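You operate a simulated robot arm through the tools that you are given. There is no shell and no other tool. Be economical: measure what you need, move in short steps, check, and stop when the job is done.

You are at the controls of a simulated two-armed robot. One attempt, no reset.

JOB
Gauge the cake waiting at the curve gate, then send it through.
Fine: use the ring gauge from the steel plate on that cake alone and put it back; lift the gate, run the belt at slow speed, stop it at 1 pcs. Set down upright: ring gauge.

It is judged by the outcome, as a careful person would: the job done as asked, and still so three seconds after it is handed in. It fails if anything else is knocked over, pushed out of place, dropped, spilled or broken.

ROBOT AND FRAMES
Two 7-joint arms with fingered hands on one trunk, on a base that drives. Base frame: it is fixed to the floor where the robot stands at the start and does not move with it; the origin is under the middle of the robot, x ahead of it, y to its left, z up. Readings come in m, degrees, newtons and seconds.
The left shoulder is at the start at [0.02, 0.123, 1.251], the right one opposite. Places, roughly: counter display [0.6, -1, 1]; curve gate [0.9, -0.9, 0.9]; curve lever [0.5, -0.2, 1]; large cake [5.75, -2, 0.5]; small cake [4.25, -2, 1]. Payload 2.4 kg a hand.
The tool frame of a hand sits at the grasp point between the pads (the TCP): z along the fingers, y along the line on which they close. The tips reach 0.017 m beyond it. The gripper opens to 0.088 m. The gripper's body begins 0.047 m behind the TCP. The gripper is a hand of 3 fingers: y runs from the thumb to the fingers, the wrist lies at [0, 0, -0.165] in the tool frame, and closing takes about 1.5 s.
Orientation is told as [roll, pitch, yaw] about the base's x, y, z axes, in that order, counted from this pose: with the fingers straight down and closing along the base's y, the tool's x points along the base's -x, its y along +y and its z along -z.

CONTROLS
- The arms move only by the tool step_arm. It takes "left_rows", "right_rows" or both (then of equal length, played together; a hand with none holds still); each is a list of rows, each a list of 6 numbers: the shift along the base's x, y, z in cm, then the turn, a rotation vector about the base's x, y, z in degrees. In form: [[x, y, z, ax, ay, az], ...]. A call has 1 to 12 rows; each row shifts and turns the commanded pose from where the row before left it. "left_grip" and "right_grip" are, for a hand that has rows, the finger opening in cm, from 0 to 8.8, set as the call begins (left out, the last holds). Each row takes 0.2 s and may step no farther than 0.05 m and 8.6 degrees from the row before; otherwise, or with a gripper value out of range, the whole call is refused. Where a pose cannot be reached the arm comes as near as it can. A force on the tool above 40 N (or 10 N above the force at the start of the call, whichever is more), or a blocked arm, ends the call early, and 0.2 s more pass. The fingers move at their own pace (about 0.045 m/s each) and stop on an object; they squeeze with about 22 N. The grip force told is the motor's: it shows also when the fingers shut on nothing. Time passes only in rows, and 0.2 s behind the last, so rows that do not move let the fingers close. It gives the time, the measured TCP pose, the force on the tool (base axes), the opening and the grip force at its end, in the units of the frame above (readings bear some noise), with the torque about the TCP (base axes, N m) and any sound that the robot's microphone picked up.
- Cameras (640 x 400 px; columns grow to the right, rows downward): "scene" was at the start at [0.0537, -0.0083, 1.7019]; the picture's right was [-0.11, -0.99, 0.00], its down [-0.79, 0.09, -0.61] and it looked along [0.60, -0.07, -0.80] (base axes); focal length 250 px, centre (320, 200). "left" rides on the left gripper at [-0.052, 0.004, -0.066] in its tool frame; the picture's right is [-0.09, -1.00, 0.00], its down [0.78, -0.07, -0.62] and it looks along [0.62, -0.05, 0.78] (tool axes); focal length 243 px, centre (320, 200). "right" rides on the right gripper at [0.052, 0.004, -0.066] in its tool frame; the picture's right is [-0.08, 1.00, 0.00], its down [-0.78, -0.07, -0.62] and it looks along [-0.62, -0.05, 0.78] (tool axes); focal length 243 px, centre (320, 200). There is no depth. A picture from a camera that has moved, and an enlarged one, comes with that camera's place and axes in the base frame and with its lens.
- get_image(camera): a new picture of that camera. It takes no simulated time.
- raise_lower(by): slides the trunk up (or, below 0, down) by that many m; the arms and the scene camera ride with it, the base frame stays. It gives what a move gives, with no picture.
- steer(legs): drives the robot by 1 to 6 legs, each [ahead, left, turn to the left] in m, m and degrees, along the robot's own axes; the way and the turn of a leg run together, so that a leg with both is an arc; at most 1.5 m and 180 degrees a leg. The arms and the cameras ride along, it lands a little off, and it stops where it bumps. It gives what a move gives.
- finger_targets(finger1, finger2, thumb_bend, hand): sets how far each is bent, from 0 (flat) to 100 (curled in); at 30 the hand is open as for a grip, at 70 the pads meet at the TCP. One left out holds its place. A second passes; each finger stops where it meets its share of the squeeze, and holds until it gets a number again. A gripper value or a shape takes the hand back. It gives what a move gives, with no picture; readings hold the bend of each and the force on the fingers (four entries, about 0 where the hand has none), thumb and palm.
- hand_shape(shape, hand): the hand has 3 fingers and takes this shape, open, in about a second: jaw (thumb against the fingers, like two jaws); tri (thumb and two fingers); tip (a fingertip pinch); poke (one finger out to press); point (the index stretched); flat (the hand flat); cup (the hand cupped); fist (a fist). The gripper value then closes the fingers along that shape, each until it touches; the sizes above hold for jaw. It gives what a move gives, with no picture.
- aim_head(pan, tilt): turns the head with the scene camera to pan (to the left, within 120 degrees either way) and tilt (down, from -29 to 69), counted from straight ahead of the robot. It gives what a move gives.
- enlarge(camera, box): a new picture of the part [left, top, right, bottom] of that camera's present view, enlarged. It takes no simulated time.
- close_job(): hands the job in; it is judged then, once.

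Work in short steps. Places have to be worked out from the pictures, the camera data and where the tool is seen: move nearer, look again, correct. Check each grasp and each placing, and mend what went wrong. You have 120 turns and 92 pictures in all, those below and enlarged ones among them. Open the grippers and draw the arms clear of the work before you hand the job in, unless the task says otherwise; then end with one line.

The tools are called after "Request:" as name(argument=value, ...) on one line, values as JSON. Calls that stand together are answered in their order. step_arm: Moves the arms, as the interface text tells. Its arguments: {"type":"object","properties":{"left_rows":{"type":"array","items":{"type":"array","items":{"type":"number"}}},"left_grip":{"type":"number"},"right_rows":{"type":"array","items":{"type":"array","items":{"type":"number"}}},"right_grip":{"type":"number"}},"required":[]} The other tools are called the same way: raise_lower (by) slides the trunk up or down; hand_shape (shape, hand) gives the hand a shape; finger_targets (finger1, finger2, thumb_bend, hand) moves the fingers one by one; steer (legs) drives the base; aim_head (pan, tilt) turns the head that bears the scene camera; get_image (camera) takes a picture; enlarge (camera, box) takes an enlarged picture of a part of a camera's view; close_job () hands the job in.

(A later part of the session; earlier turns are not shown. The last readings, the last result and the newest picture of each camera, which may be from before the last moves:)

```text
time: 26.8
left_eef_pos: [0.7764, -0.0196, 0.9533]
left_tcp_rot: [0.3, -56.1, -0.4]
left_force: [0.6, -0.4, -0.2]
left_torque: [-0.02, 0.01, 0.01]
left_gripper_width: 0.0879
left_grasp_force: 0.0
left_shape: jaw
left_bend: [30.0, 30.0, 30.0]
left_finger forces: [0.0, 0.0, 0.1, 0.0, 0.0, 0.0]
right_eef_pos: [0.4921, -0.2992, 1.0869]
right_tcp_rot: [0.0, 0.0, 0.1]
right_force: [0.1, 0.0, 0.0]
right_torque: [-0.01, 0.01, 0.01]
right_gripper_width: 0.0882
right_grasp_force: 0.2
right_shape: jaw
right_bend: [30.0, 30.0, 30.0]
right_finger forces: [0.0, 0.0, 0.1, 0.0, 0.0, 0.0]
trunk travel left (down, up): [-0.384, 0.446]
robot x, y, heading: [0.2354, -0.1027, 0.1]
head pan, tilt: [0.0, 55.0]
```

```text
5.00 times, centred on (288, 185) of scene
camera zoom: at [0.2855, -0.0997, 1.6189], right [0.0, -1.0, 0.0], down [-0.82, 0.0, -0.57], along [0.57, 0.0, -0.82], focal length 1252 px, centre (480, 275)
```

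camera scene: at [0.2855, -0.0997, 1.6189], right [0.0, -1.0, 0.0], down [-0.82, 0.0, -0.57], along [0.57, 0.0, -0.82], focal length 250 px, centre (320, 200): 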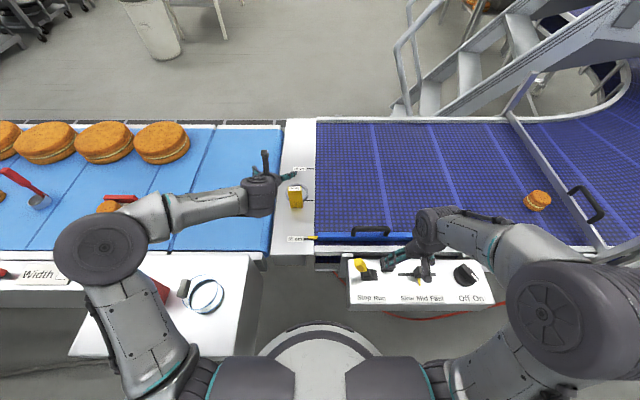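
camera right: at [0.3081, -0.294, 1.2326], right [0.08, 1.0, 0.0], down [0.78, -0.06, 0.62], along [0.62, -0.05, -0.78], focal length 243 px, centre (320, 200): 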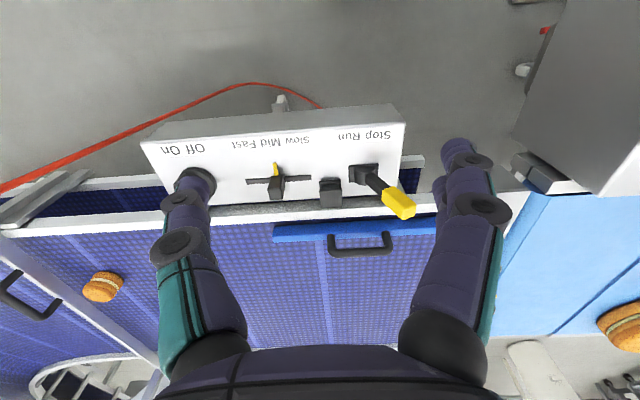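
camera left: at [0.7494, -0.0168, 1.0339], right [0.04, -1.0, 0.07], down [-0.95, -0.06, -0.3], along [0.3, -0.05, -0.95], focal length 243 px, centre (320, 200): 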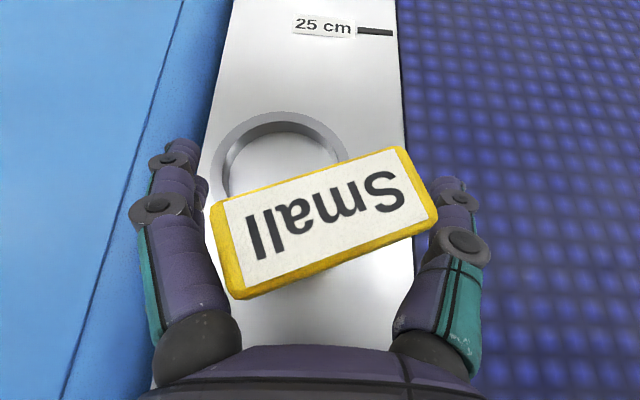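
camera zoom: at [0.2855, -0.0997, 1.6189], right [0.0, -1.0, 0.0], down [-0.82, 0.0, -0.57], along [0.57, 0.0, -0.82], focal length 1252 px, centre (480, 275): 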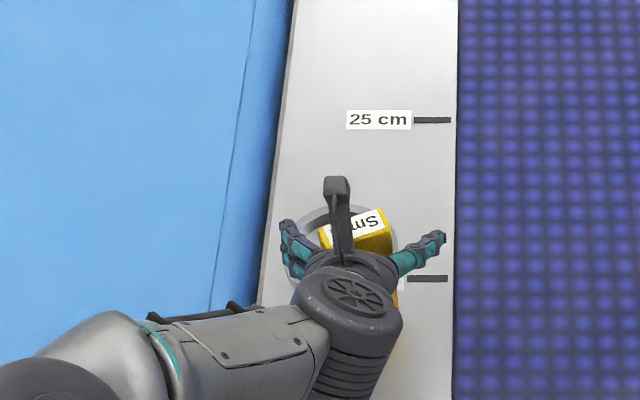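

The gauge still stands, twisted about +20° and ~1 cm nearer. The thumb is shorter, so I align the hand's yaw with the handle and go ~1 cm deeper before closing again.

Request:
step_arm(left_rows=[[0.2, 0.1, 0, 0, 0, 5], [0.1, 0.2, 0, 0, 0, 5], [0.1, 0.1, 0, 0, 0, 5], [0.1, 0.1, -0.3, 0, 0, 5], [0, 0, 0, 0, 0, 0]])

Request:
get_image(camera="left")

```text
time: 28.0
left_eef_pos: [0.7833, -0.0156, 0.9506]
left_tcp_rot: [0.3, -56.0, 19.7]
left_force: [-0.6, 0.3, 1.1]
left_torque: [-0.03, -0.01, 0.01]
left_gripper_width: 0.0878
left_grasp_force: 0.0
left_shape: jaw
left_bend: [30.0, 30.0, 30.0]
left_finger forces: [0.0, 0.1, 0.1, 0.0, 0.3, 0.0]
right_eef_pos: [0.4916, -0.2991, 1.0873]
right_tcp_rot: [0.0, 0.1, 0.1]
right_force: [0.3, -0.2, 0.6]
right_torque: [-0.02, -0.02, 0.02]
right_gripper_width: 0.088
right_grasp_force: 0.1
right_shape: jaw
right_bend: [30.0, 30.0, 30.0]
right_finger forces: [0.0, 0.0, 0.0, 0.0, 0.0, 0.1]
trunk travel left (down, up): [-0.384, 0.446]
robot x, y, heading: [0.2335, -0.1034, -0.1]
head pan, tilt: [0.0, 55.0]
```

```text
57 pictures are left
camera left: at [0.755, -0.0216, 1.0304], right [0.38, -0.92, 0.07], down [-0.87, -0.39, -0.3], along [0.3, 0.06, -0.95], focal length 243 px, centre (320, 200)
```

left: 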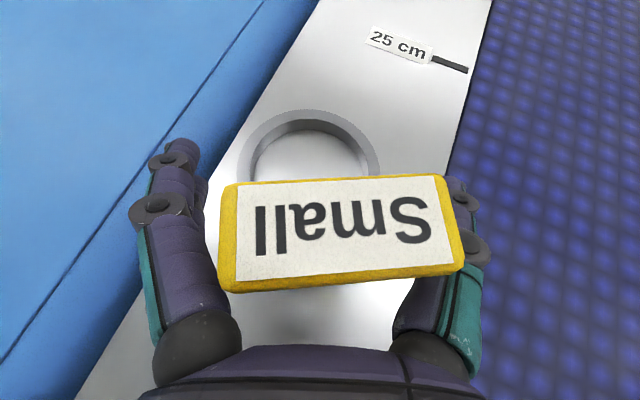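

Handle is now centred and deeper. I close to 3.6 cm first and check for twist.

Request:
step_arm(left_rows=[[0, 0, 0, 0, 0, 0], [0, 0, 0, 0, 0, 0], [0, 0, 0, 0, 0, 0], [0, 0, 0, 0, 0, 0], [0, 0, 0, 0, 0, 0]], left_grip=3.6)

Request:
get_image(camera="left")

```text
time: 29.2
left_eef_pos: [0.7819, -0.0158, 0.9506]
left_tcp_rot: [0.2, -56.2, 19.6]
left_force: [1.8, -0.1, 1.1]
left_torque: [-0.06, -0.2, -0.04]
left_gripper_width: 0.0192
left_grasp_force: 21.7
left_shape: jaw
left_bend: [79.0, 75.0, 81.0]
left_finger forces: [14.2, 14.8, 0.0, 0.0, 33.1, 0.1]
right_eef_pos: [0.4916, -0.2997, 1.0877]
right_tcp_rot: [0.0, 0.0, 0.1]
right_force: [0.4, -0.2, 0.6]
right_torque: [0.01, 0.02, -0.01]
right_gripper_width: 0.088
right_grasp_force: 0.0
right_shape: jaw
right_bend: [30.0, 30.0, 30.0]
right_finger forces: [0.0, 0.0, 0.0, 0.0, 0.1, 0.0]
trunk travel left (down, up): [-0.384, 0.446]
robot x, y, heading: [0.2367, -0.0986, -0.1]
head pan, tilt: [0.0, 55.0]
```

```text
56 pictures are left
camera left: at [0.7551, -0.0217, 1.0308], right [0.38, -0.92, 0.07], down [-0.87, -0.38, -0.3], along [0.3, 0.06, -0.95], focal length 243 px, centre (320, 200)
```

left: 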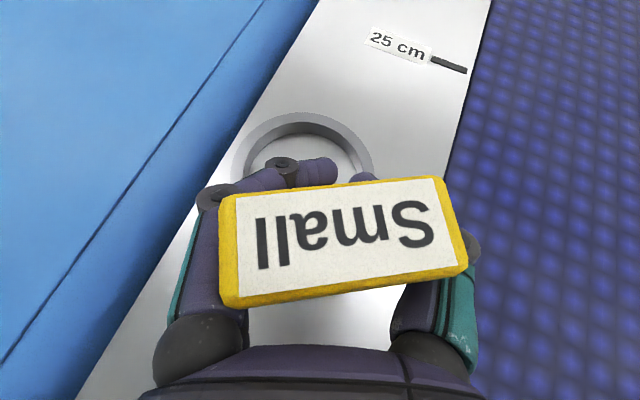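

The fingers now wrap it evenly with little twist and firm forces. Test lift of 2 cm.

Request:
step_arm(left_rows=[[0, 0, 0.7, 0, 0, 0], [0, 0, 0.7, 0, 0, 0], [0, 0, 0.8, 0, 0, 0], [0, 0, 0, 0, 0, 0]], left_grip=0)

Request:
get_image(camera="left")

Request:
enlarge(camera="scene", box=[240, 145, 336, 225])

```text
time: 30.2
left_eef_pos: [0.7806, -0.0166, 0.9721]
left_tcp_rot: [0.3, -56.0, 19.7]
left_force: [-0.3, -1.3, -1.2]
left_torque: [0.0, -0.01, 0.0]
left_gripper_width: 0.0188
left_grasp_force: 21.9
left_shape: jaw
left_bend: [79.0, 75.0, 81.0]
left_finger forces: [13.7, 14.2, 0.0, 0.0, 31.2, 0.0]
right_eef_pos: [0.4908, -0.2983, 1.088]
right_tcp_rot: [0.0, 0.0, 0.1]
right_force: [-0.1, 0.8, -0.4]
right_torque: [0.04, 0.02, -0.01]
right_gripper_width: 0.0879
right_grasp_force: 0.1
right_shape: jaw
right_bend: [30.0, 30.0, 30.0]
right_finger forces: [0.0, 0.0, 0.0, 0.0, 0.0, 0.0]
trunk travel left (down, up): [-0.384, 0.446]
robot x, y, heading: [0.236, -0.1011, 0.2]
head pan, tilt: [0.0, 55.0]
```

```text
55 pictures are left
camera left: at [0.7541, -0.0215, 1.0524], right [0.38, -0.92, 0.07], down [-0.87, -0.38, -0.3], along [0.3, 0.06, -0.95], focal length 243 px, centre (320, 200)
```

left: 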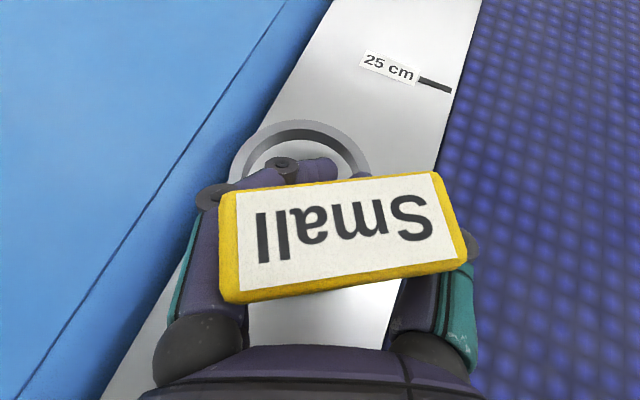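

```text
5.00 times, centred on (288, 185) of scene
camera zoom: at [0.2857, -0.0998, 1.6189], right [0.0, -1.0, 0.0], down [-0.82, 0.0, -0.57], along [0.57, 0.0, -0.82], focal length 1252 px, centre (480, 275)
```

zoom: 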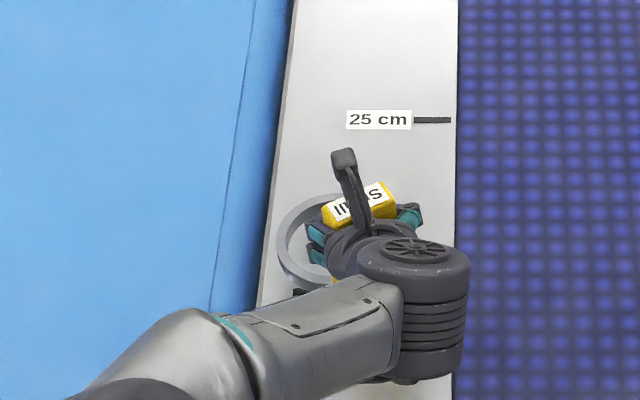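

Gauge is held rigidly; ring centre sits ≈(+2.5,+1.7) cm from the TCP, ring bottom ≈6.65 cm below it. I lift it high and draw it in to the left of the robot before driving.

Request:
step_arm(left_rows=[[0, 0, 3.5, 0, 0, 0], [0, 0, 3.5, 0, 0, 0], [0, 0, 3.5, 0, 0, 0], [0, 0, 3, 0, 0, 0], [-2.5, 2, 1, 0, 0, 0], [-2.5, 2, 0, 0, 0, 0], [-2.5, 2, 0, 0, 0, 0], [-2.5, 2, 0, 0, 0, 0], [-2.5, 2, 0, 0, 0, 0], [-2, 2, 0, 0, 0, 0], [-2, 2, 0, 0, 0, 0], [0, 0, 0, 0, 0, 0]])

Request:
aim_head(pan=0, tilt=66)

Request:
get_image(camera="scene")

```text
time: 32.8
left_eef_pos: [0.616, 0.1225, 1.1173]
left_tcp_rot: [0.2, -56.0, 19.6]
left_force: [0.4, -0.5, -1.0]
left_torque: [0.03, 0.0, -0.02]
left_gripper_width: 0.0181
left_grasp_force: 22.3
left_shape: jaw
left_bend: [79.0, 75.0, 82.0]
left_finger forces: [13.3, 14.2, 0.0, 0.0, 31.8, 0.0]
right_eef_pos: [0.4911, -0.2995, 1.0875]
right_tcp_rot: [-0.1, 0.1, 0.1]
right_force: [-0.5, -0.7, 0.2]
right_torque: [-0.01, 0.01, 0.03]
right_gripper_width: 0.0883
right_grasp_force: 0.1
right_shape: jaw
right_bend: [30.0, 30.0, 30.0]
right_finger forces: [0.0, 0.0, 0.0, 0.0, 0.0, 0.0]
trunk travel left (down, up): [-0.384, 0.446]
robot x, y, heading: [0.2316, -0.0996, -0.0]
head pan, tilt: [0.0, 55.0]
```

```text
time: 33.5
left_eef_pos: [0.6161, 0.1244, 1.1181]
left_tcp_rot: [0.3, -56.0, 19.6]
left_force: [-0.6, 0.2, -0.4]
left_torque: [0.01, 0.0, -0.02]
left_gripper_width: 0.0179
left_grasp_force: 22.6
left_shape: jaw
left_bend: [79.0, 75.0, 82.0]
left_finger forces: [13.3, 14.1, 0.0, 0.0, 31.8, 0.0]
right_eef_pos: [0.4928, -0.2988, 1.0877]
right_tcp_rot: [-0.1, 0.0, 0.0]
right_force: [-0.3, 0.4, 0.2]
right_torque: [-0.01, 0.01, 0.02]
right_gripper_width: 0.0879
right_grasp_force: 0.0
right_shape: jaw
right_bend: [30.0, 30.0, 30.0]
right_finger forces: [0.0, 0.0, 0.0, 0.0, 0.0, 0.0]
trunk travel left (down, up): [-0.384, 0.446]
robot x, y, heading: [0.2321, -0.0996, 0.1]
head pan, tilt: [0.0, 66.0]
```

```text
53 pictures are left
camera scene: at [0.2729, -0.0996, 1.6063], right [0.0, -1.0, 0.0], down [-0.91, 0.0, -0.41], along [0.41, 0.0, -0.91], focal length 250 px, centre (320, 200)
```

scene: 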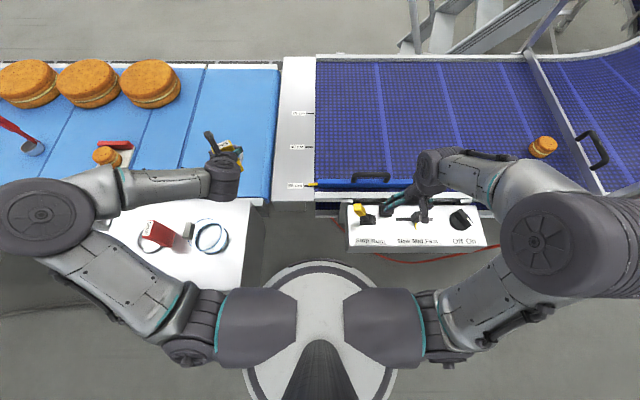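

All clear. I back off 0.2 m, then shift right and turn right 45°.

Request:
steer(legs=[[-0.2, 0, 0], [0, -0.22, 0], [0, 0, -45]])

Request:
get_image(camera="scene")

Request:
get_image(camera="left")

```text
time: 38.4
left_eef_pos: [0.4618, -0.4321, 1.1165]
left_tcp_rot: [0.3, -55.9, -25.2]
left_force: [0.5, -0.2, -1.9]
left_torque: [0.02, -0.05, 0.0]
left_gripper_width: 0.0179
left_grasp_force: 22.1
left_shape: jaw
left_bend: [79.0, 75.0, 82.0]
left_finger forces: [12.8, 14.1, 0.0, 0.0, 31.2, 0.1]
right_eef_pos: [0.0739, -0.645, 1.0882]
right_tcp_rot: [0.0, -0.1, -44.7]
right_force: [-0.9, -0.4, -0.2]
right_torque: [0.04, 0.0, -0.03]
right_gripper_width: 0.088
right_grasp_force: 0.0
right_shape: jaw
right_bend: [30.0, 30.0, 30.0]
right_finger forces: [0.1, 0.0, 0.1, 0.0, 0.0, 0.0]
trunk travel left (down, up): [-0.384, 0.446]
robot x, y, heading: [0.0277, -0.3249, -44.5]
head pan, tilt: [0.0, 66.0]
```

```text
52 pictures are left
camera scene: at [0.0597, -0.3496, 1.6063], right [-0.7, -0.71, 0.0], down [-0.65, 0.64, -0.41], along [0.29, -0.29, -0.91], focal length 250 px, centre (320, 200)
```

scene: 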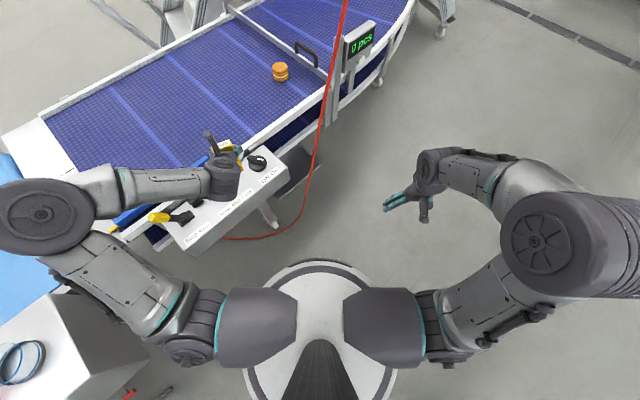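

```text
51 pictures are left
camera left: at [0.4386, -0.4197, 1.1975], right [-0.38, -0.92, 0.07], down [-0.89, 0.34, -0.3], along [0.25, -0.17, -0.95], focal length 243 px, centre (320, 200)
```

left: 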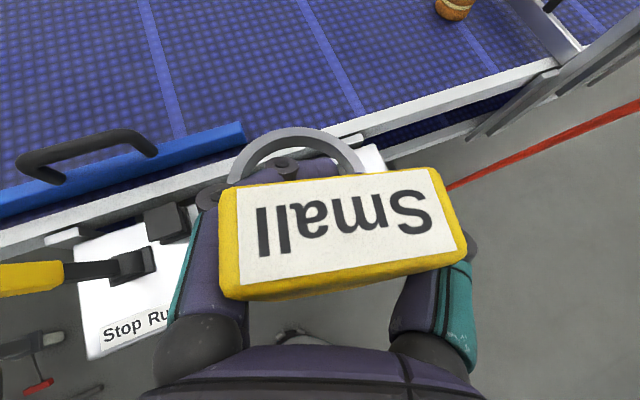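

Gauge steady. Hose floor point ≈(0.58,-0.68). I go half the way, then check clearance.

Request:
steer(legs=[[0.17, -0.05, 0]])

Request:
aim_head(pan=5, tilt=55)

Request:
get_image(camera="scene")

```text
time: 39.9
left_eef_pos: [0.5441, -0.5882, 1.1167]
left_tcp_rot: [0.3, -56.0, -25.3]
left_force: [0.2, -0.5, -1.0]
left_torque: [0.01, -0.02, -0.01]
left_gripper_width: 0.0181
left_grasp_force: 22.2
left_shape: jaw
left_bend: [79.0, 75.0, 82.0]
left_finger forces: [13.0, 14.1, 0.1, 0.0, 31.3, 0.1]
right_eef_pos: [0.1582, -0.7987, 1.0875]
right_tcp_rot: [0.0, 0.1, -44.7]
right_force: [0.0, -0.8, -0.2]
right_torque: [0.0, 0.06, -0.01]
right_gripper_width: 0.0878
right_grasp_force: 0.1
right_shape: jaw
right_bend: [30.0, 30.0, 30.0]
right_finger forces: [0.0, 0.0, 0.0, 0.0, 0.0, 0.0]
trunk travel left (down, up): [-0.384, 0.446]
robot x, y, heading: [0.114, -0.4754, -44.8]
head pan, tilt: [0.0, 66.0]
```

```text
time: 40.6
left_eef_pos: [0.5438, -0.5861, 1.118]
left_tcp_rot: [0.2, -56.1, -25.2]
left_force: [-0.3, -0.6, -0.7]
left_torque: [-0.03, 0.03, -0.02]
left_gripper_width: 0.0179
left_grasp_force: 21.8
left_shape: jaw
left_bend: [79.0, 75.0, 82.0]
left_finger forces: [12.9, 14.1, 0.1, 0.0, 31.1, 0.1]
right_eef_pos: [0.1573, -0.7983, 1.0881]
right_tcp_rot: [-0.1, 0.0, -44.7]
right_force: [0.0, -0.1, -0.3]
right_torque: [0.0, 0.0, 0.0]
right_gripper_width: 0.088
right_grasp_force: 0.1
right_shape: jaw
right_bend: [30.0, 30.0, 30.0]
right_finger forces: [0.0, 0.0, 0.1, 0.0, 0.0, 0.1]
trunk travel left (down, up): [-0.384, 0.446]
robot x, y, heading: [0.1123, -0.4772, -44.8]
head pan, tilt: [5.0, 55.0]
```

```text
50 pictures are left
camera scene: at [0.1556, -0.5071, 1.6189], right [-0.64, -0.77, 0.0], down [-0.63, 0.52, -0.57], along [0.44, -0.37, -0.82], focal length 250 px, centre (320, 200)
```

scene: 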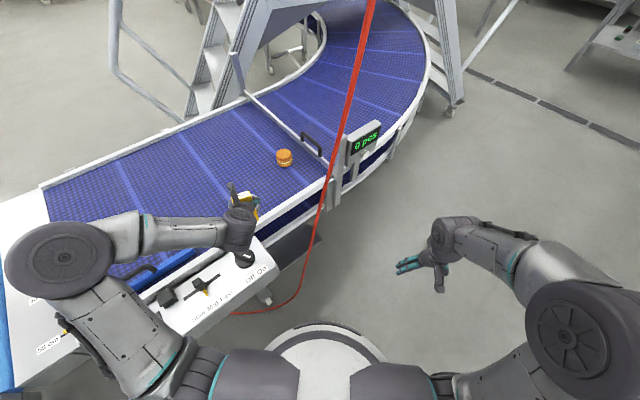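

Clearance fine. I go the remaining way.

Request:
steer(legs=[[0.13, -0.02, 0]])

Request:
get_image(camera="scene")

Request:
get_image(camera="left")

```text
time: 41.9
left_eef_pos: [0.6224, -0.6913, 1.1164]
left_tcp_rot: [0.3, -56.0, -25.1]
left_force: [-0.4, -0.5, 0.1]
left_torque: [-0.01, 0.01, -0.01]
left_gripper_width: 0.0178
left_grasp_force: 22.2
left_shape: jaw
left_bend: [79.0, 75.0, 82.0]
left_finger forces: [13.1, 14.1, 0.0, 0.1, 31.2, 0.0]
right_eef_pos: [0.2377, -0.905, 1.0882]
right_tcp_rot: [0.0, 0.1, -44.6]
right_force: [0.8, 0.8, -0.2]
right_torque: [-0.03, -0.04, 0.01]
right_gripper_width: 0.0879
right_grasp_force: 0.0
right_shape: jaw
right_bend: [30.0, 30.0, 30.0]
right_finger forces: [0.0, 0.0, 0.0, 0.1, 0.1, 0.0]
trunk travel left (down, up): [-0.384, 0.446]
robot x, y, heading: [0.1907, -0.5806, -44.6]
head pan, tilt: [5.0, 55.0]
```

```text
49 pictures are left
camera scene: at [0.2354, -0.6137, 1.6188], right [-0.64, -0.77, 0.0], down [-0.63, 0.52, -0.57], along [0.44, -0.36, -0.82], focal length 250 px, centre (320, 200)
```

scene: 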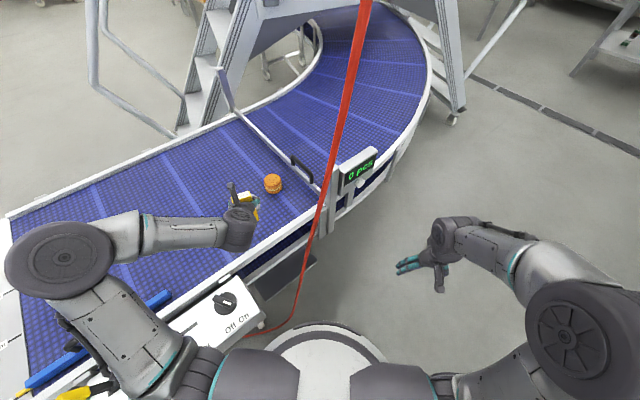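

```text
48 pictures are left
camera left: at [0.601, -0.6782, 1.197], right [-0.38, -0.92, 0.07], down [-0.89, 0.34, -0.3], along [0.25, -0.17, -0.95], focal length 243 px, centre (320, 200)
```

left: 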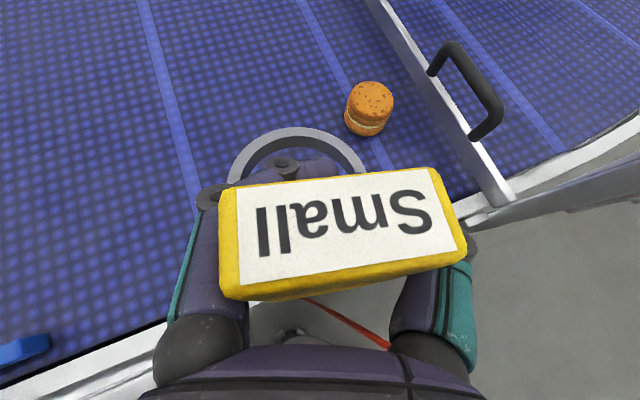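

Great view: cake centre ≈(0.772,-0.841), ring centre ≈ TCP+(2.6,0) cm. I raise the hand, lower the trunk 0.08 m for reach, then move over the cake.

Request:
step_arm(left_rows=[[0, 0, 4, 0, 0, 0], [0, 0, 4, 0, 0, 0], [0, 0, 0, 0, 0, 0]])

Request:
raise_lower(by=-0.08)

Request:
step_arm(left_rows=[[2, -2.4, 0, 0, 0, 0], [2, -2.4, 0, 0, 0, 0], [2, -2.4, 0, 0, 0, 0], [2, -2.4, 0, 0, 0, 0], [2, -2.6, 0, 0, 0, 0], [0, 0, 0, 0, 0, 0]])

Request:
get_image(camera="left")

Request:
get_image(camera="scene")

```text
time: 42.7
left_eef_pos: [0.623, -0.6889, 1.1975]
left_tcp_rot: [0.3, -56.0, -25.1]
left_force: [-0.2, 0.0, -0.5]
left_torque: [0.02, -0.01, 0.01]
left_gripper_width: 0.0178
left_grasp_force: 22.2
left_shape: jaw
left_bend: [79.0, 75.0, 82.0]
left_finger forces: [13.0, 14.1, 0.1, 0.1, 31.3, 0.0]
right_eef_pos: [0.2379, -0.9034, 1.0873]
right_tcp_rot: [0.1, 0.1, -44.6]
right_force: [-0.3, 0.0, -0.1]
right_torque: [-0.01, 0.01, -0.01]
right_gripper_width: 0.0879
right_grasp_force: 0.1
right_shape: jaw
right_bend: [30.0, 30.0, 30.0]
right_finger forces: [0.1, 0.0, 0.0, 0.0, 0.0, 0.1]
trunk travel left (down, up): [-0.384, 0.446]
robot x, y, heading: [0.1918, -0.5814, -44.3]
head pan, tilt: [5.0, 55.0]
```

```text
time: 43.9
left_eef_pos: [0.6208, -0.6894, 1.1165]
left_tcp_rot: [0.2, -56.0, -25.0]
left_force: [0.6, 0.7, -1.5]
left_torque: [-0.01, -0.02, -0.01]
left_gripper_width: 0.0177
left_grasp_force: 21.8
left_shape: jaw
left_bend: [79.0, 75.0, 82.0]
left_finger forces: [12.9, 14.1, 0.1, 0.1, 31.4, 0.1]
right_eef_pos: [0.2372, -0.9024, 1.0075]
right_tcp_rot: [0.0, 0.0, -44.6]
right_force: [-0.1, -0.3, 0.9]
right_torque: [0.04, -0.02, 0.02]
right_gripper_width: 0.0877
right_grasp_force: 0.0
right_shape: jaw
right_bend: [30.0, 30.0, 30.0]
right_finger forces: [0.0, 0.1, 0.1, 0.0, 0.0, 0.0]
trunk travel left (down, up): [-0.304, 0.526]
robot x, y, heading: [0.1947, -0.5822, -44.4]
head pan, tilt: [5.0, 55.0]
```

```text
time: 45.3
left_eef_pos: [0.7214, -0.8137, 1.1157]
left_tcp_rot: [0.3, -56.1, -25.1]
left_force: [-0.1, -0.5, -1.2]
left_torque: [-0.03, -0.04, 0.01]
left_gripper_width: 0.0173
left_grasp_force: 22.1
left_shape: jaw
left_bend: [79.0, 75.0, 81.0]
left_finger forces: [12.9, 14.1, 0.0, 0.0, 32.2, 0.0]
right_eef_pos: [0.2368, -0.904, 1.0079]
right_tcp_rot: [-0.1, 0.0, -44.6]
right_force: [0.1, -0.8, -0.3]
right_torque: [-0.02, 0.01, 0.02]
right_gripper_width: 0.0879
right_grasp_force: 0.1
right_shape: jaw
right_bend: [30.0, 30.0, 30.0]
right_finger forces: [0.0, 0.1, 0.1, 0.1, 0.0, 0.0]
trunk travel left (down, up): [-0.304, 0.526]
robot x, y, heading: [0.1945, -0.5798, -44.6]
head pan, tilt: [5.0, 55.0]
```

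```text
47 pictures are left
camera left: at [0.6986, -0.8003, 1.1957], right [-0.38, -0.92, 0.07], down [-0.89, 0.34, -0.3], along [0.25, -0.17, -0.95], focal length 243 px, centre (320, 200)
```

left: 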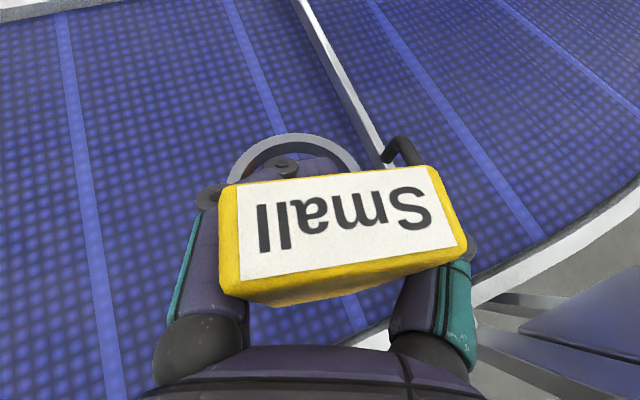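

```text
46 pictures are left
camera scene: at [0.2341, -0.6119, 1.539], right [-0.64, -0.77, 0.0], down [-0.63, 0.52, -0.57], along [0.44, -0.37, -0.82], focal length 250 px, centre (320, 200)
```

scene: 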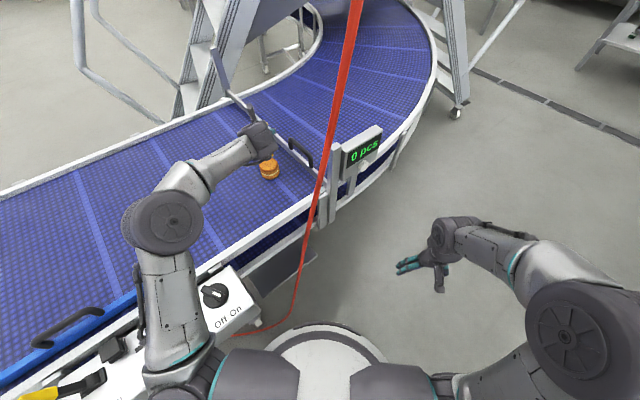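

Label shape changed slightly – possible small creep in the grip. I check the ring's level and position from the scene camera.

Request:
enlarge(camera="scene", box=[225, 110, 321, 190])

Request:
enlarge(camera="left", box=[190, 100, 470, 310])

```text
5.00 times, centred on (273, 150) of scene
camera zoom: at [0.2341, -0.6119, 1.539], right [-0.64, -0.77, 0.0], down [-0.63, 0.52, -0.57], along [0.44, -0.37, -0.82], focal length 1252 px, centre (555, 450)
```

zoom: 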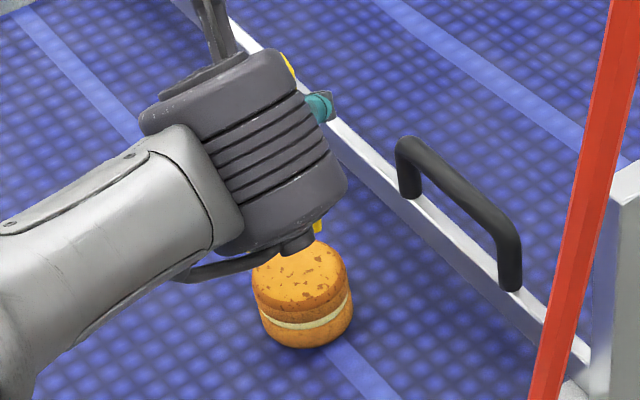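

```text
1.90 times, centred on (330, 205) of left
camera zoom: at [0.6986, -0.8003, 1.1957], right [-0.38, -0.92, 0.07], down [-0.89, 0.34, -0.3], along [0.25, -0.17, -0.95], focal length 462 px, centre (301, 190)
```

zoom: 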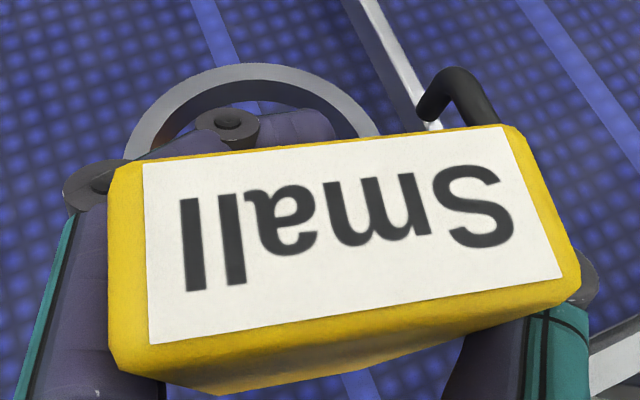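

The gauge has pitched ~7° (ring front drooping). I pitch the hand back up to level the ring and check.

Request:
step_arm(left_rows=[[0, 0, 0, -1.2, -3.2, 0], [0, 0, 0, -1.3, -3.3, 0], [0, 0, 0, 0, 0, 0]])

Request:
enlarge(camera="left", box=[190, 100, 470, 310])

Request:
aim_head(pan=15, tilt=45)

Request:
get_image(camera="scene")

```text
time: 46.1
left_eef_pos: [0.7213, -0.8131, 1.1159]
left_tcp_rot: [1.3, -63.1, -25.8]
left_force: [1.0, 0.4, -0.7]
left_torque: [0.01, -0.03, 0.0]
left_gripper_width: 0.0173
left_grasp_force: 21.4
left_shape: jaw
left_bend: [79.0, 75.0, 81.0]
left_finger forces: [13.0, 14.1, 0.1, 0.0, 32.1, 0.0]
right_eef_pos: [0.2367, -0.9033, 1.0072]
right_tcp_rot: [0.1, 0.0, -44.7]
right_force: [-0.3, 0.5, -0.3]
right_torque: [-0.02, 0.01, 0.01]
right_gripper_width: 0.0881
right_grasp_force: 0.1
right_shape: jaw
right_bend: [30.0, 30.0, 30.0]
right_finger forces: [0.1, 0.0, 0.0, 0.0, 0.0, 0.0]
trunk travel left (down, up): [-0.304, 0.526]
robot x, y, heading: [0.1931, -0.5814, -44.6]
head pan, tilt: [5.0, 55.0]
```

```text
1.90 times, centred on (330, 205) of left
camera zoom: at [0.6898, -0.7956, 1.1926], right [-0.38, -0.92, 0.07], down [-0.85, 0.32, -0.41], along [0.36, -0.21, -0.91], focal length 462 px, centre (301, 190)
```

zoom: 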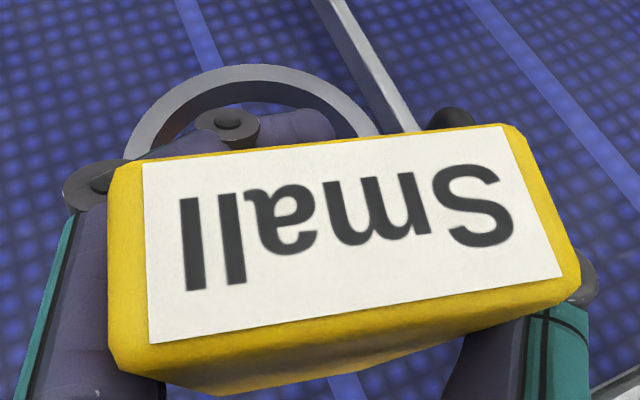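

```text
time: 46.8
left_eef_pos: [0.7206, -0.8119, 1.116]
left_tcp_rot: [1.2, -63.0, -25.9]
left_force: [-0.4, -0.1, -1.7]
left_torque: [0.0, 0.02, 0.02]
left_gripper_width: 0.0177
left_grasp_force: 21.4
left_shape: jaw
left_bend: [79.0, 75.0, 81.0]
left_finger forces: [12.9, 14.0, 0.0, 0.1, 32.1, 0.0]
right_eef_pos: [0.2362, -0.9038, 1.0076]
right_tcp_rot: [-0.1, 0.0, -44.6]
right_force: [1.3, -0.4, -0.1]
right_torque: [-0.03, 0.02, 0.01]
right_gripper_width: 0.0877
right_grasp_force: 0.0
right_shape: jaw
right_bend: [30.0, 30.0, 30.0]
right_finger forces: [0.0, 0.0, 0.1, 0.0, 0.1, 0.0]
trunk travel left (down, up): [-0.304, 0.526]
robot x, y, heading: [0.1909, -0.5789, -44.6]
head pan, tilt: [15.0, 45.0]
```

```text
42 pictures are left
camera scene: at [0.2494, -0.6065, 1.5523], right [-0.49, -0.87, 0.0], down [-0.62, 0.35, -0.71], along [0.61, -0.35, -0.71], focal length 250 px, centre (320, 200)
```

scene: 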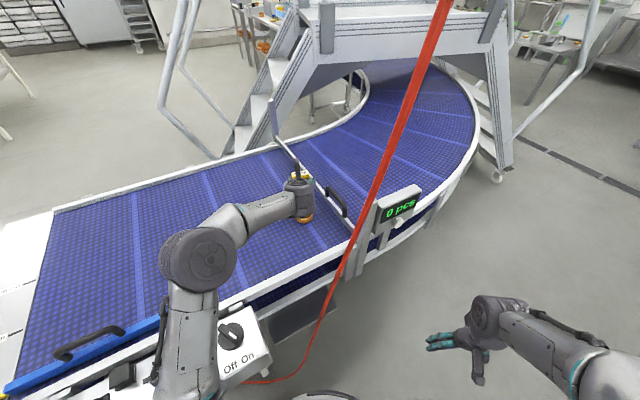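

Ring now level; ring centre ≈(0.750,-0.814). Cake ≈(0.773,-0.842), top z≈0.935. I align over it and lower to just above the cake top.

Request:
step_arm(left_rows=[[1.1, -1.4, 0, 0, 0, 0], [1.1, -1.3, 0, 0, 0, 0], [0, 0, -3, 0, 0, 0], [0, 0, -3, 0, 0, 0], [0, 0, -3, 0, 0, 0], [0, 0, 0, 0, 0, 0]])

Request:
enlarge(camera="left", box=[190, 80, 430, 230])

Request:
enlarge(camera="scene", box=[260, 150, 356, 230])

```text
time: 48.2
left_eef_pos: [0.7417, -0.8387, 1.027]
left_tcp_rot: [1.3, -63.0, -25.9]
left_force: [0.9, 0.2, -0.4]
left_torque: [0.01, -0.04, 0.01]
left_gripper_width: 0.0171
left_grasp_force: 22.2
left_shape: jaw
left_bend: [79.0, 76.0, 81.0]
left_finger forces: [12.9, 14.1, 0.1, 0.0, 32.5, 0.0]
right_eef_pos: [0.2369, -0.9036, 1.007]
right_tcp_rot: [0.0, 0.0, -44.6]
right_force: [0.8, 0.5, -0.4]
right_torque: [0.02, 0.01, -0.02]
right_gripper_width: 0.088
right_grasp_force: 0.0
right_shape: jaw
right_bend: [30.0, 30.0, 30.0]
right_finger forces: [0.1, 0.0, 0.0, 0.0, 0.0, 0.1]
trunk travel left (down, up): [-0.304, 0.526]
robot x, y, heading: [0.1924, -0.5813, -44.6]
head pan, tilt: [15.0, 45.0]
```

```text
2.67 times, centred on (310, 155) of left
camera zoom: at [0.7101, -0.8216, 1.1026], right [-0.38, -0.92, 0.07], down [-0.85, 0.32, -0.41], along [0.36, -0.21, -0.91], focal length 647 px, centre (347, 320)
```

zoom: 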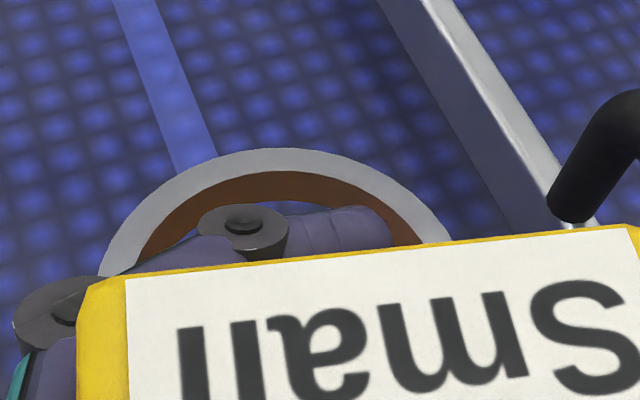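

```text
5.00 times, centred on (308, 190) of scene
camera zoom: at [0.2494, -0.6064, 1.5524], right [-0.49, -0.87, 0.0], down [-0.62, 0.35, -0.71], along [0.61, -0.35, -0.71], focal length 1252 px, centre (380, 250)
```

zoom: 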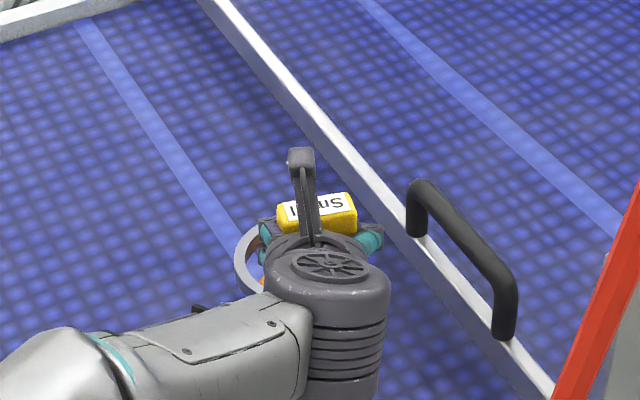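

The ring appears right over the cake (its inner wall mirrors the cake). I lower further to about the cake's top and look again.

Request:
step_arm(left_rows=[[0, 0, -1, 0, 0, 0], [0, 0, -1, 0, 0, 0], [0, 0, -0.4, 0, 0, 0], [0, 0, 0, 0, 0, 0]])

Request:
enlarge(camera="left", box=[190, 80, 430, 230])

Request:
enlarge(camera="scene", box=[275, 170, 339, 210])

```text
time: 49.2
left_eef_pos: [0.7424, -0.8399, 1.0023]
left_tcp_rot: [1.3, -63.0, -26.0]
left_force: [0.1, -0.4, -0.7]
left_torque: [0.02, -0.02, -0.03]
left_gripper_width: 0.0175
left_grasp_force: 22.0
left_shape: jaw
left_bend: [79.0, 76.0, 81.0]
left_finger forces: [12.9, 14.0, 0.1, 0.0, 32.5, 0.0]
right_eef_pos: [0.237, -0.9031, 1.0081]
right_tcp_rot: [0.0, 0.1, -44.6]
right_force: [0.4, 0.3, -0.3]
right_torque: [0.08, -0.03, -0.01]
right_gripper_width: 0.0879
right_grasp_force: 0.0
right_shape: jaw
right_bend: [30.0, 30.0, 30.0]
right_finger forces: [0.0, 0.0, 0.0, 0.0, 0.1, 0.0]
trunk travel left (down, up): [-0.304, 0.526]
robot x, y, heading: [0.1919, -0.5778, -44.3]
head pan, tilt: [15.0, 45.0]
```

```text
2.67 times, centred on (310, 155) of left
camera zoom: at [0.7118, -0.8225, 1.079], right [-0.38, -0.92, 0.07], down [-0.85, 0.32, -0.41], along [0.36, -0.21, -0.91], focal length 647 px, centre (347, 320)
```

zoom: 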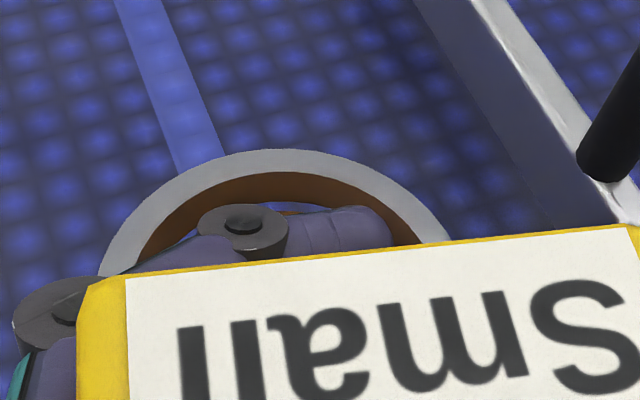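

```text
10.00 times, centred on (307, 190) of scene
camera zoom: at [0.2494, -0.6064, 1.5524], right [-0.49, -0.87, 0.0], down [-0.62, 0.35, -0.71], along [0.61, -0.35, -0.71], focal length 2503 px, centre (450, 300)
```

zoom: 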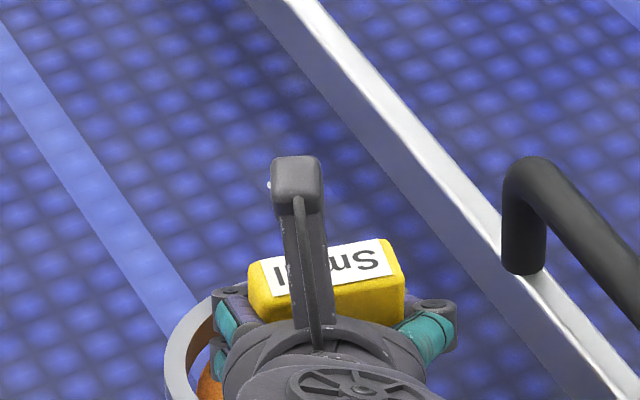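

No contact yet, and at the front the cake lies inside the ring. I lower in small steps watching the force.

Request:
step_arm(left_rows=[[0, 0, -0.4, 0, 0, 0], [0, 0, -0.4, 0, 0, 0], [0, 0, 0, 0, 0, 0]])

Request:
step_arm(left_rows=[[0, 0, -0.4, 0, 0, 0], [0, 0, -0.3, 0, 0, 0], [0, 0, 0, 0, 0, 0]])

Request:
enlarge(camera="left", box=[190, 80, 430, 230])

Request:
enlarge(camera="scene", box=[275, 180, 339, 220])

```text
time: 50.0
left_eef_pos: [0.7436, -0.8393, 0.9944]
left_tcp_rot: [1.3, -63.0, -25.9]
left_force: [0.0, -0.5, -0.9]
left_torque: [-0.04, -0.03, 0.01]
left_gripper_width: 0.0173
left_grasp_force: 21.6
left_shape: jaw
left_bend: [79.0, 76.0, 81.0]
left_finger forces: [13.0, 14.5, 0.0, 0.1, 33.1, 0.0]
right_eef_pos: [0.2373, -0.9035, 1.0081]
right_tcp_rot: [0.0, -0.1, -44.7]
right_force: [-0.2, 0.7, 0.0]
right_torque: [-0.04, 0.0, 0.0]
right_gripper_width: 0.088
right_grasp_force: 0.2
right_shape: jaw
right_bend: [30.0, 30.0, 30.0]
right_finger forces: [0.0, 0.0, 0.0, 0.1, 0.1, 0.0]
trunk travel left (down, up): [-0.304, 0.526]
robot x, y, heading: [0.1926, -0.5781, -44.7]
head pan, tilt: [15.0, 45.0]
```

```text
time: 50.8
left_eef_pos: [0.7438, -0.8388, 0.987]
left_tcp_rot: [1.3, -63.0, -26.0]
left_force: [-0.3, 0.2, -0.5]
left_torque: [-0.02, -0.04, 0.02]
left_gripper_width: 0.0172
left_grasp_force: 21.5
left_shape: jaw
left_bend: [79.0, 76.0, 81.0]
left_finger forces: [12.9, 14.3, 0.0, 0.0, 32.6, 0.0]
right_eef_pos: [0.237, -0.9028, 1.0065]
right_tcp_rot: [0.0, 0.0, -44.6]
right_force: [0.4, 0.4, 0.7]
right_torque: [-0.01, -0.02, 0.06]
right_gripper_width: 0.0878
right_grasp_force: 0.0
right_shape: jaw
right_bend: [30.0, 30.0, 30.0]
right_finger forces: [0.1, 0.1, 0.0, 0.1, 0.0, 0.0]
trunk travel left (down, up): [-0.304, 0.526]
robot x, y, heading: [0.1921, -0.5804, -44.3]
head pan, tilt: [15.0, 45.0]
```

```text
2.67 times, centred on (310, 155) of left
camera zoom: at [0.712, -0.8219, 1.0639], right [-0.38, -0.92, 0.07], down [-0.85, 0.32, -0.41], along [0.36, -0.21, -0.91], focal length 647 px, centre (347, 320)
```

zoom: 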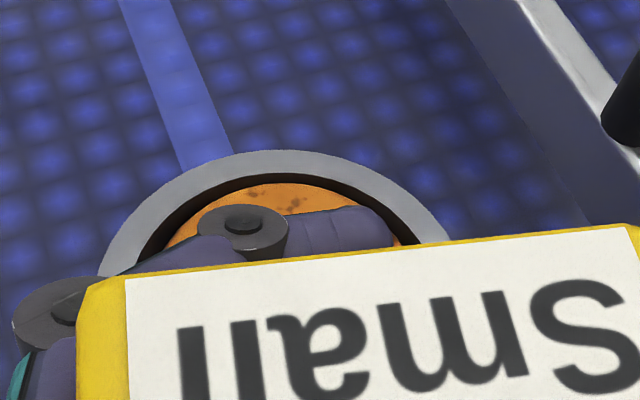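

```text
10.00 times, centred on (307, 200) of scene
camera zoom: at [0.2494, -0.6064, 1.5523], right [-0.49, -0.87, 0.0], down [-0.62, 0.35, -0.71], along [0.61, -0.35, -0.71], focal length 2503 px, centre (450, 200)
```

zoom: 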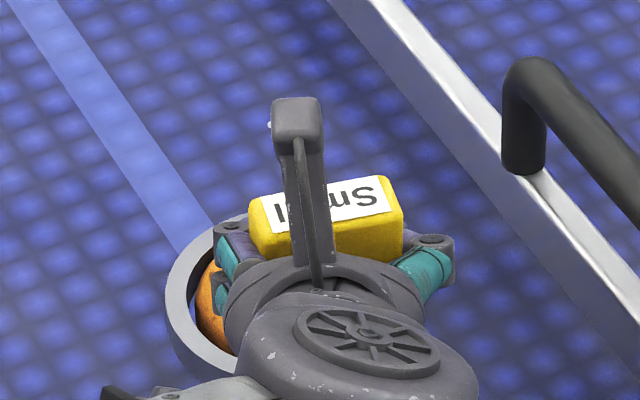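

The ring passes around the cake with an even gap and no force. I lower ~1.5 cm more, watching for finger contact with the cake top.

Request:
step_arm(left_rows=[[0, 0, -0.4, 0, 0, 0], [0, 0, -0.4, 0, 0, 0], [0, 0, 0, 0, 0, 0]])

Request:
step_arm(left_rows=[[0, 0, -0.3, 0, 0, 0], [0, 0, -0.3, 0, 0, 0], [0, 0, 0, 0, 0, 0]])

Request:
enlarge(camera="left", box=[190, 80, 430, 230])

Request:
enlarge(camera="scene", box=[275, 180, 339, 220])

```text
time: 51.6
left_eef_pos: [0.7431, -0.8388, 0.9796]
left_tcp_rot: [1.2, -62.9, -25.9]
left_force: [0.5, 0.0, -1.0]
left_torque: [0.02, -0.01, 0.02]
left_gripper_width: 0.0172
left_grasp_force: 22.3
left_shape: jaw
left_bend: [79.0, 76.0, 81.0]
left_finger forces: [13.1, 14.3, 0.1, 0.1, 32.6, 0.0]
right_eef_pos: [0.2367, -0.9023, 1.0069]
right_tcp_rot: [0.0, 0.0, -44.6]
right_force: [0.4, 0.4, 0.3]
right_torque: [-0.01, -0.01, 0.0]
right_gripper_width: 0.088
right_grasp_force: 0.0
right_shape: jaw
right_bend: [30.0, 30.0, 30.0]
right_finger forces: [0.0, 0.0, 0.0, 0.1, 0.0, 0.1]
trunk travel left (down, up): [-0.304, 0.526]
robot x, y, heading: [0.1947, -0.5826, -44.3]
head pan, tilt: [15.0, 45.0]
```

```text
time: 52.4
left_eef_pos: [0.7446, -0.8372, 0.9738]
left_tcp_rot: [1.4, -63.0, -25.9]
left_force: [0.1, 0.3, -1.1]
left_torque: [-0.01, -0.07, 0.05]
left_gripper_width: 0.0172
left_grasp_force: 22.1
left_shape: jaw
left_bend: [79.0, 76.0, 81.0]
left_finger forces: [13.0, 14.4, 0.0, 0.0, 32.8, 0.1]
right_eef_pos: [0.2359, -0.9034, 1.0087]
right_tcp_rot: [0.0, 0.0, -44.7]
right_force: [-0.2, -0.3, 0.0]
right_torque: [0.01, 0.0, -0.01]
right_gripper_width: 0.088
right_grasp_force: 0.1
right_shape: jaw
right_bend: [30.0, 30.0, 30.0]
right_finger forces: [0.0, 0.0, 0.0, 0.0, 0.0, 0.0]
trunk travel left (down, up): [-0.304, 0.526]
robot x, y, heading: [0.1932, -0.583, -44.5]
head pan, tilt: [15.0, 45.0]
```

```text
2.67 times, centred on (310, 155) of left
camera zoom: at [0.7124, -0.8219, 1.0501], right [-0.38, -0.92, 0.07], down [-0.85, 0.32, -0.41], along [0.36, -0.21, -0.91], focal length 647 px, centre (347, 320)
```

zoom: 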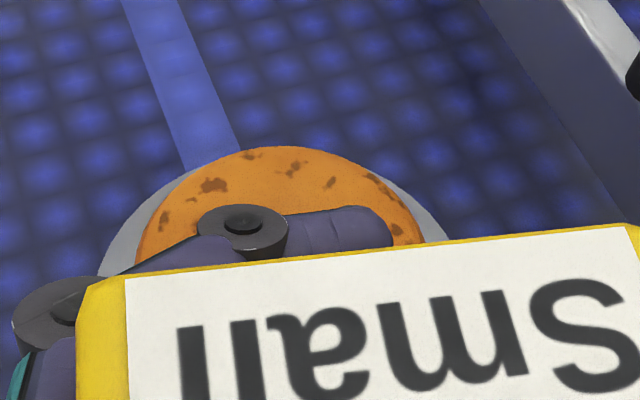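

```text
10.00 times, centred on (307, 200) of scene
camera zoom: at [0.2494, -0.6064, 1.5523], right [-0.49, -0.87, 0.0], down [-0.62, 0.35, -0.71], along [0.61, -0.35, -0.71], focal length 2503 px, centre (450, 200)
```

zoom: 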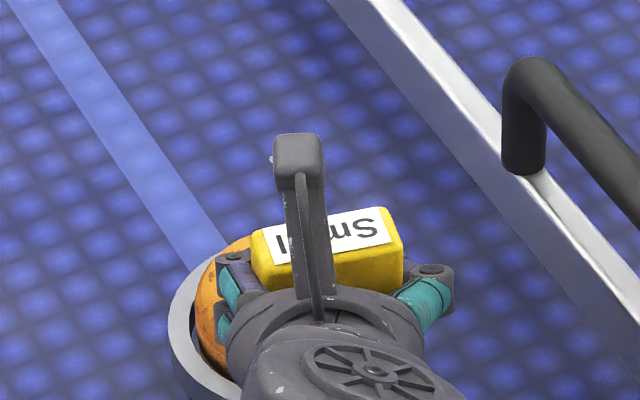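

Ring now encircles the cake's upper half. A little lower still, checking forces.

Request:
step_arm(left_rows=[[0, 0, -0.3, 0, 0, 0], [0, 0, -0.3, 0, 0, 0], [0, 0, 0, 0, 0, 0], [0, 0, 0, 0, 0, 0]])

Request:
enlarge(camera="scene", box=[275, 180, 339, 220])

```text
time: 53.4
left_eef_pos: [0.7435, -0.8396, 0.9688]
left_tcp_rot: [1.3, -63.0, -26.0]
left_force: [0.8, 0.4, -1.1]
left_torque: [-0.03, -0.05, -0.01]
left_gripper_width: 0.0173
left_grasp_force: 22.0
left_shape: jaw
left_bend: [79.0, 76.0, 81.0]
left_finger forces: [13.1, 14.6, 0.1, 0.0, 32.9, 0.0]
right_eef_pos: [0.2369, -0.9035, 1.0065]
right_tcp_rot: [0.0, 0.1, -44.6]
right_force: [-0.2, 0.4, -0.7]
right_torque: [-0.02, 0.0, 0.03]
right_gripper_width: 0.0878
right_grasp_force: 0.0
right_shape: jaw
right_bend: [30.0, 30.0, 30.0]
right_finger forces: [0.1, 0.0, 0.0, 0.1, 0.0, 0.0]
trunk travel left (down, up): [-0.304, 0.526]
robot x, y, heading: [0.1903, -0.5824, -44.5]
head pan, tilt: [15.0, 45.0]
```

```text
10.00 times, centred on (307, 200) of scene
camera zoom: at [0.2495, -0.6065, 1.5523], right [-0.49, -0.87, 0.0], down [-0.62, 0.35, -0.71], along [0.61, -0.35, -0.71], focal length 2503 px, centre (450, 200)
```

zoom: 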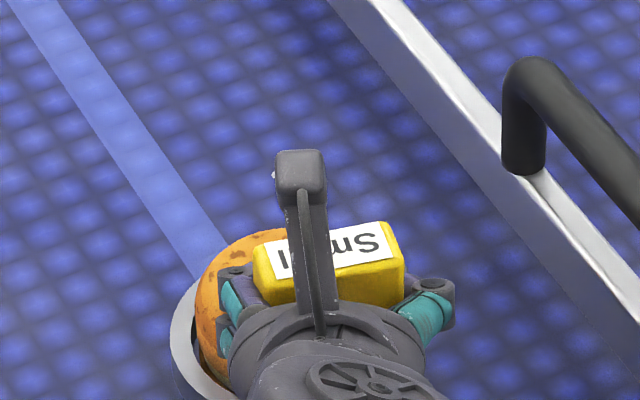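

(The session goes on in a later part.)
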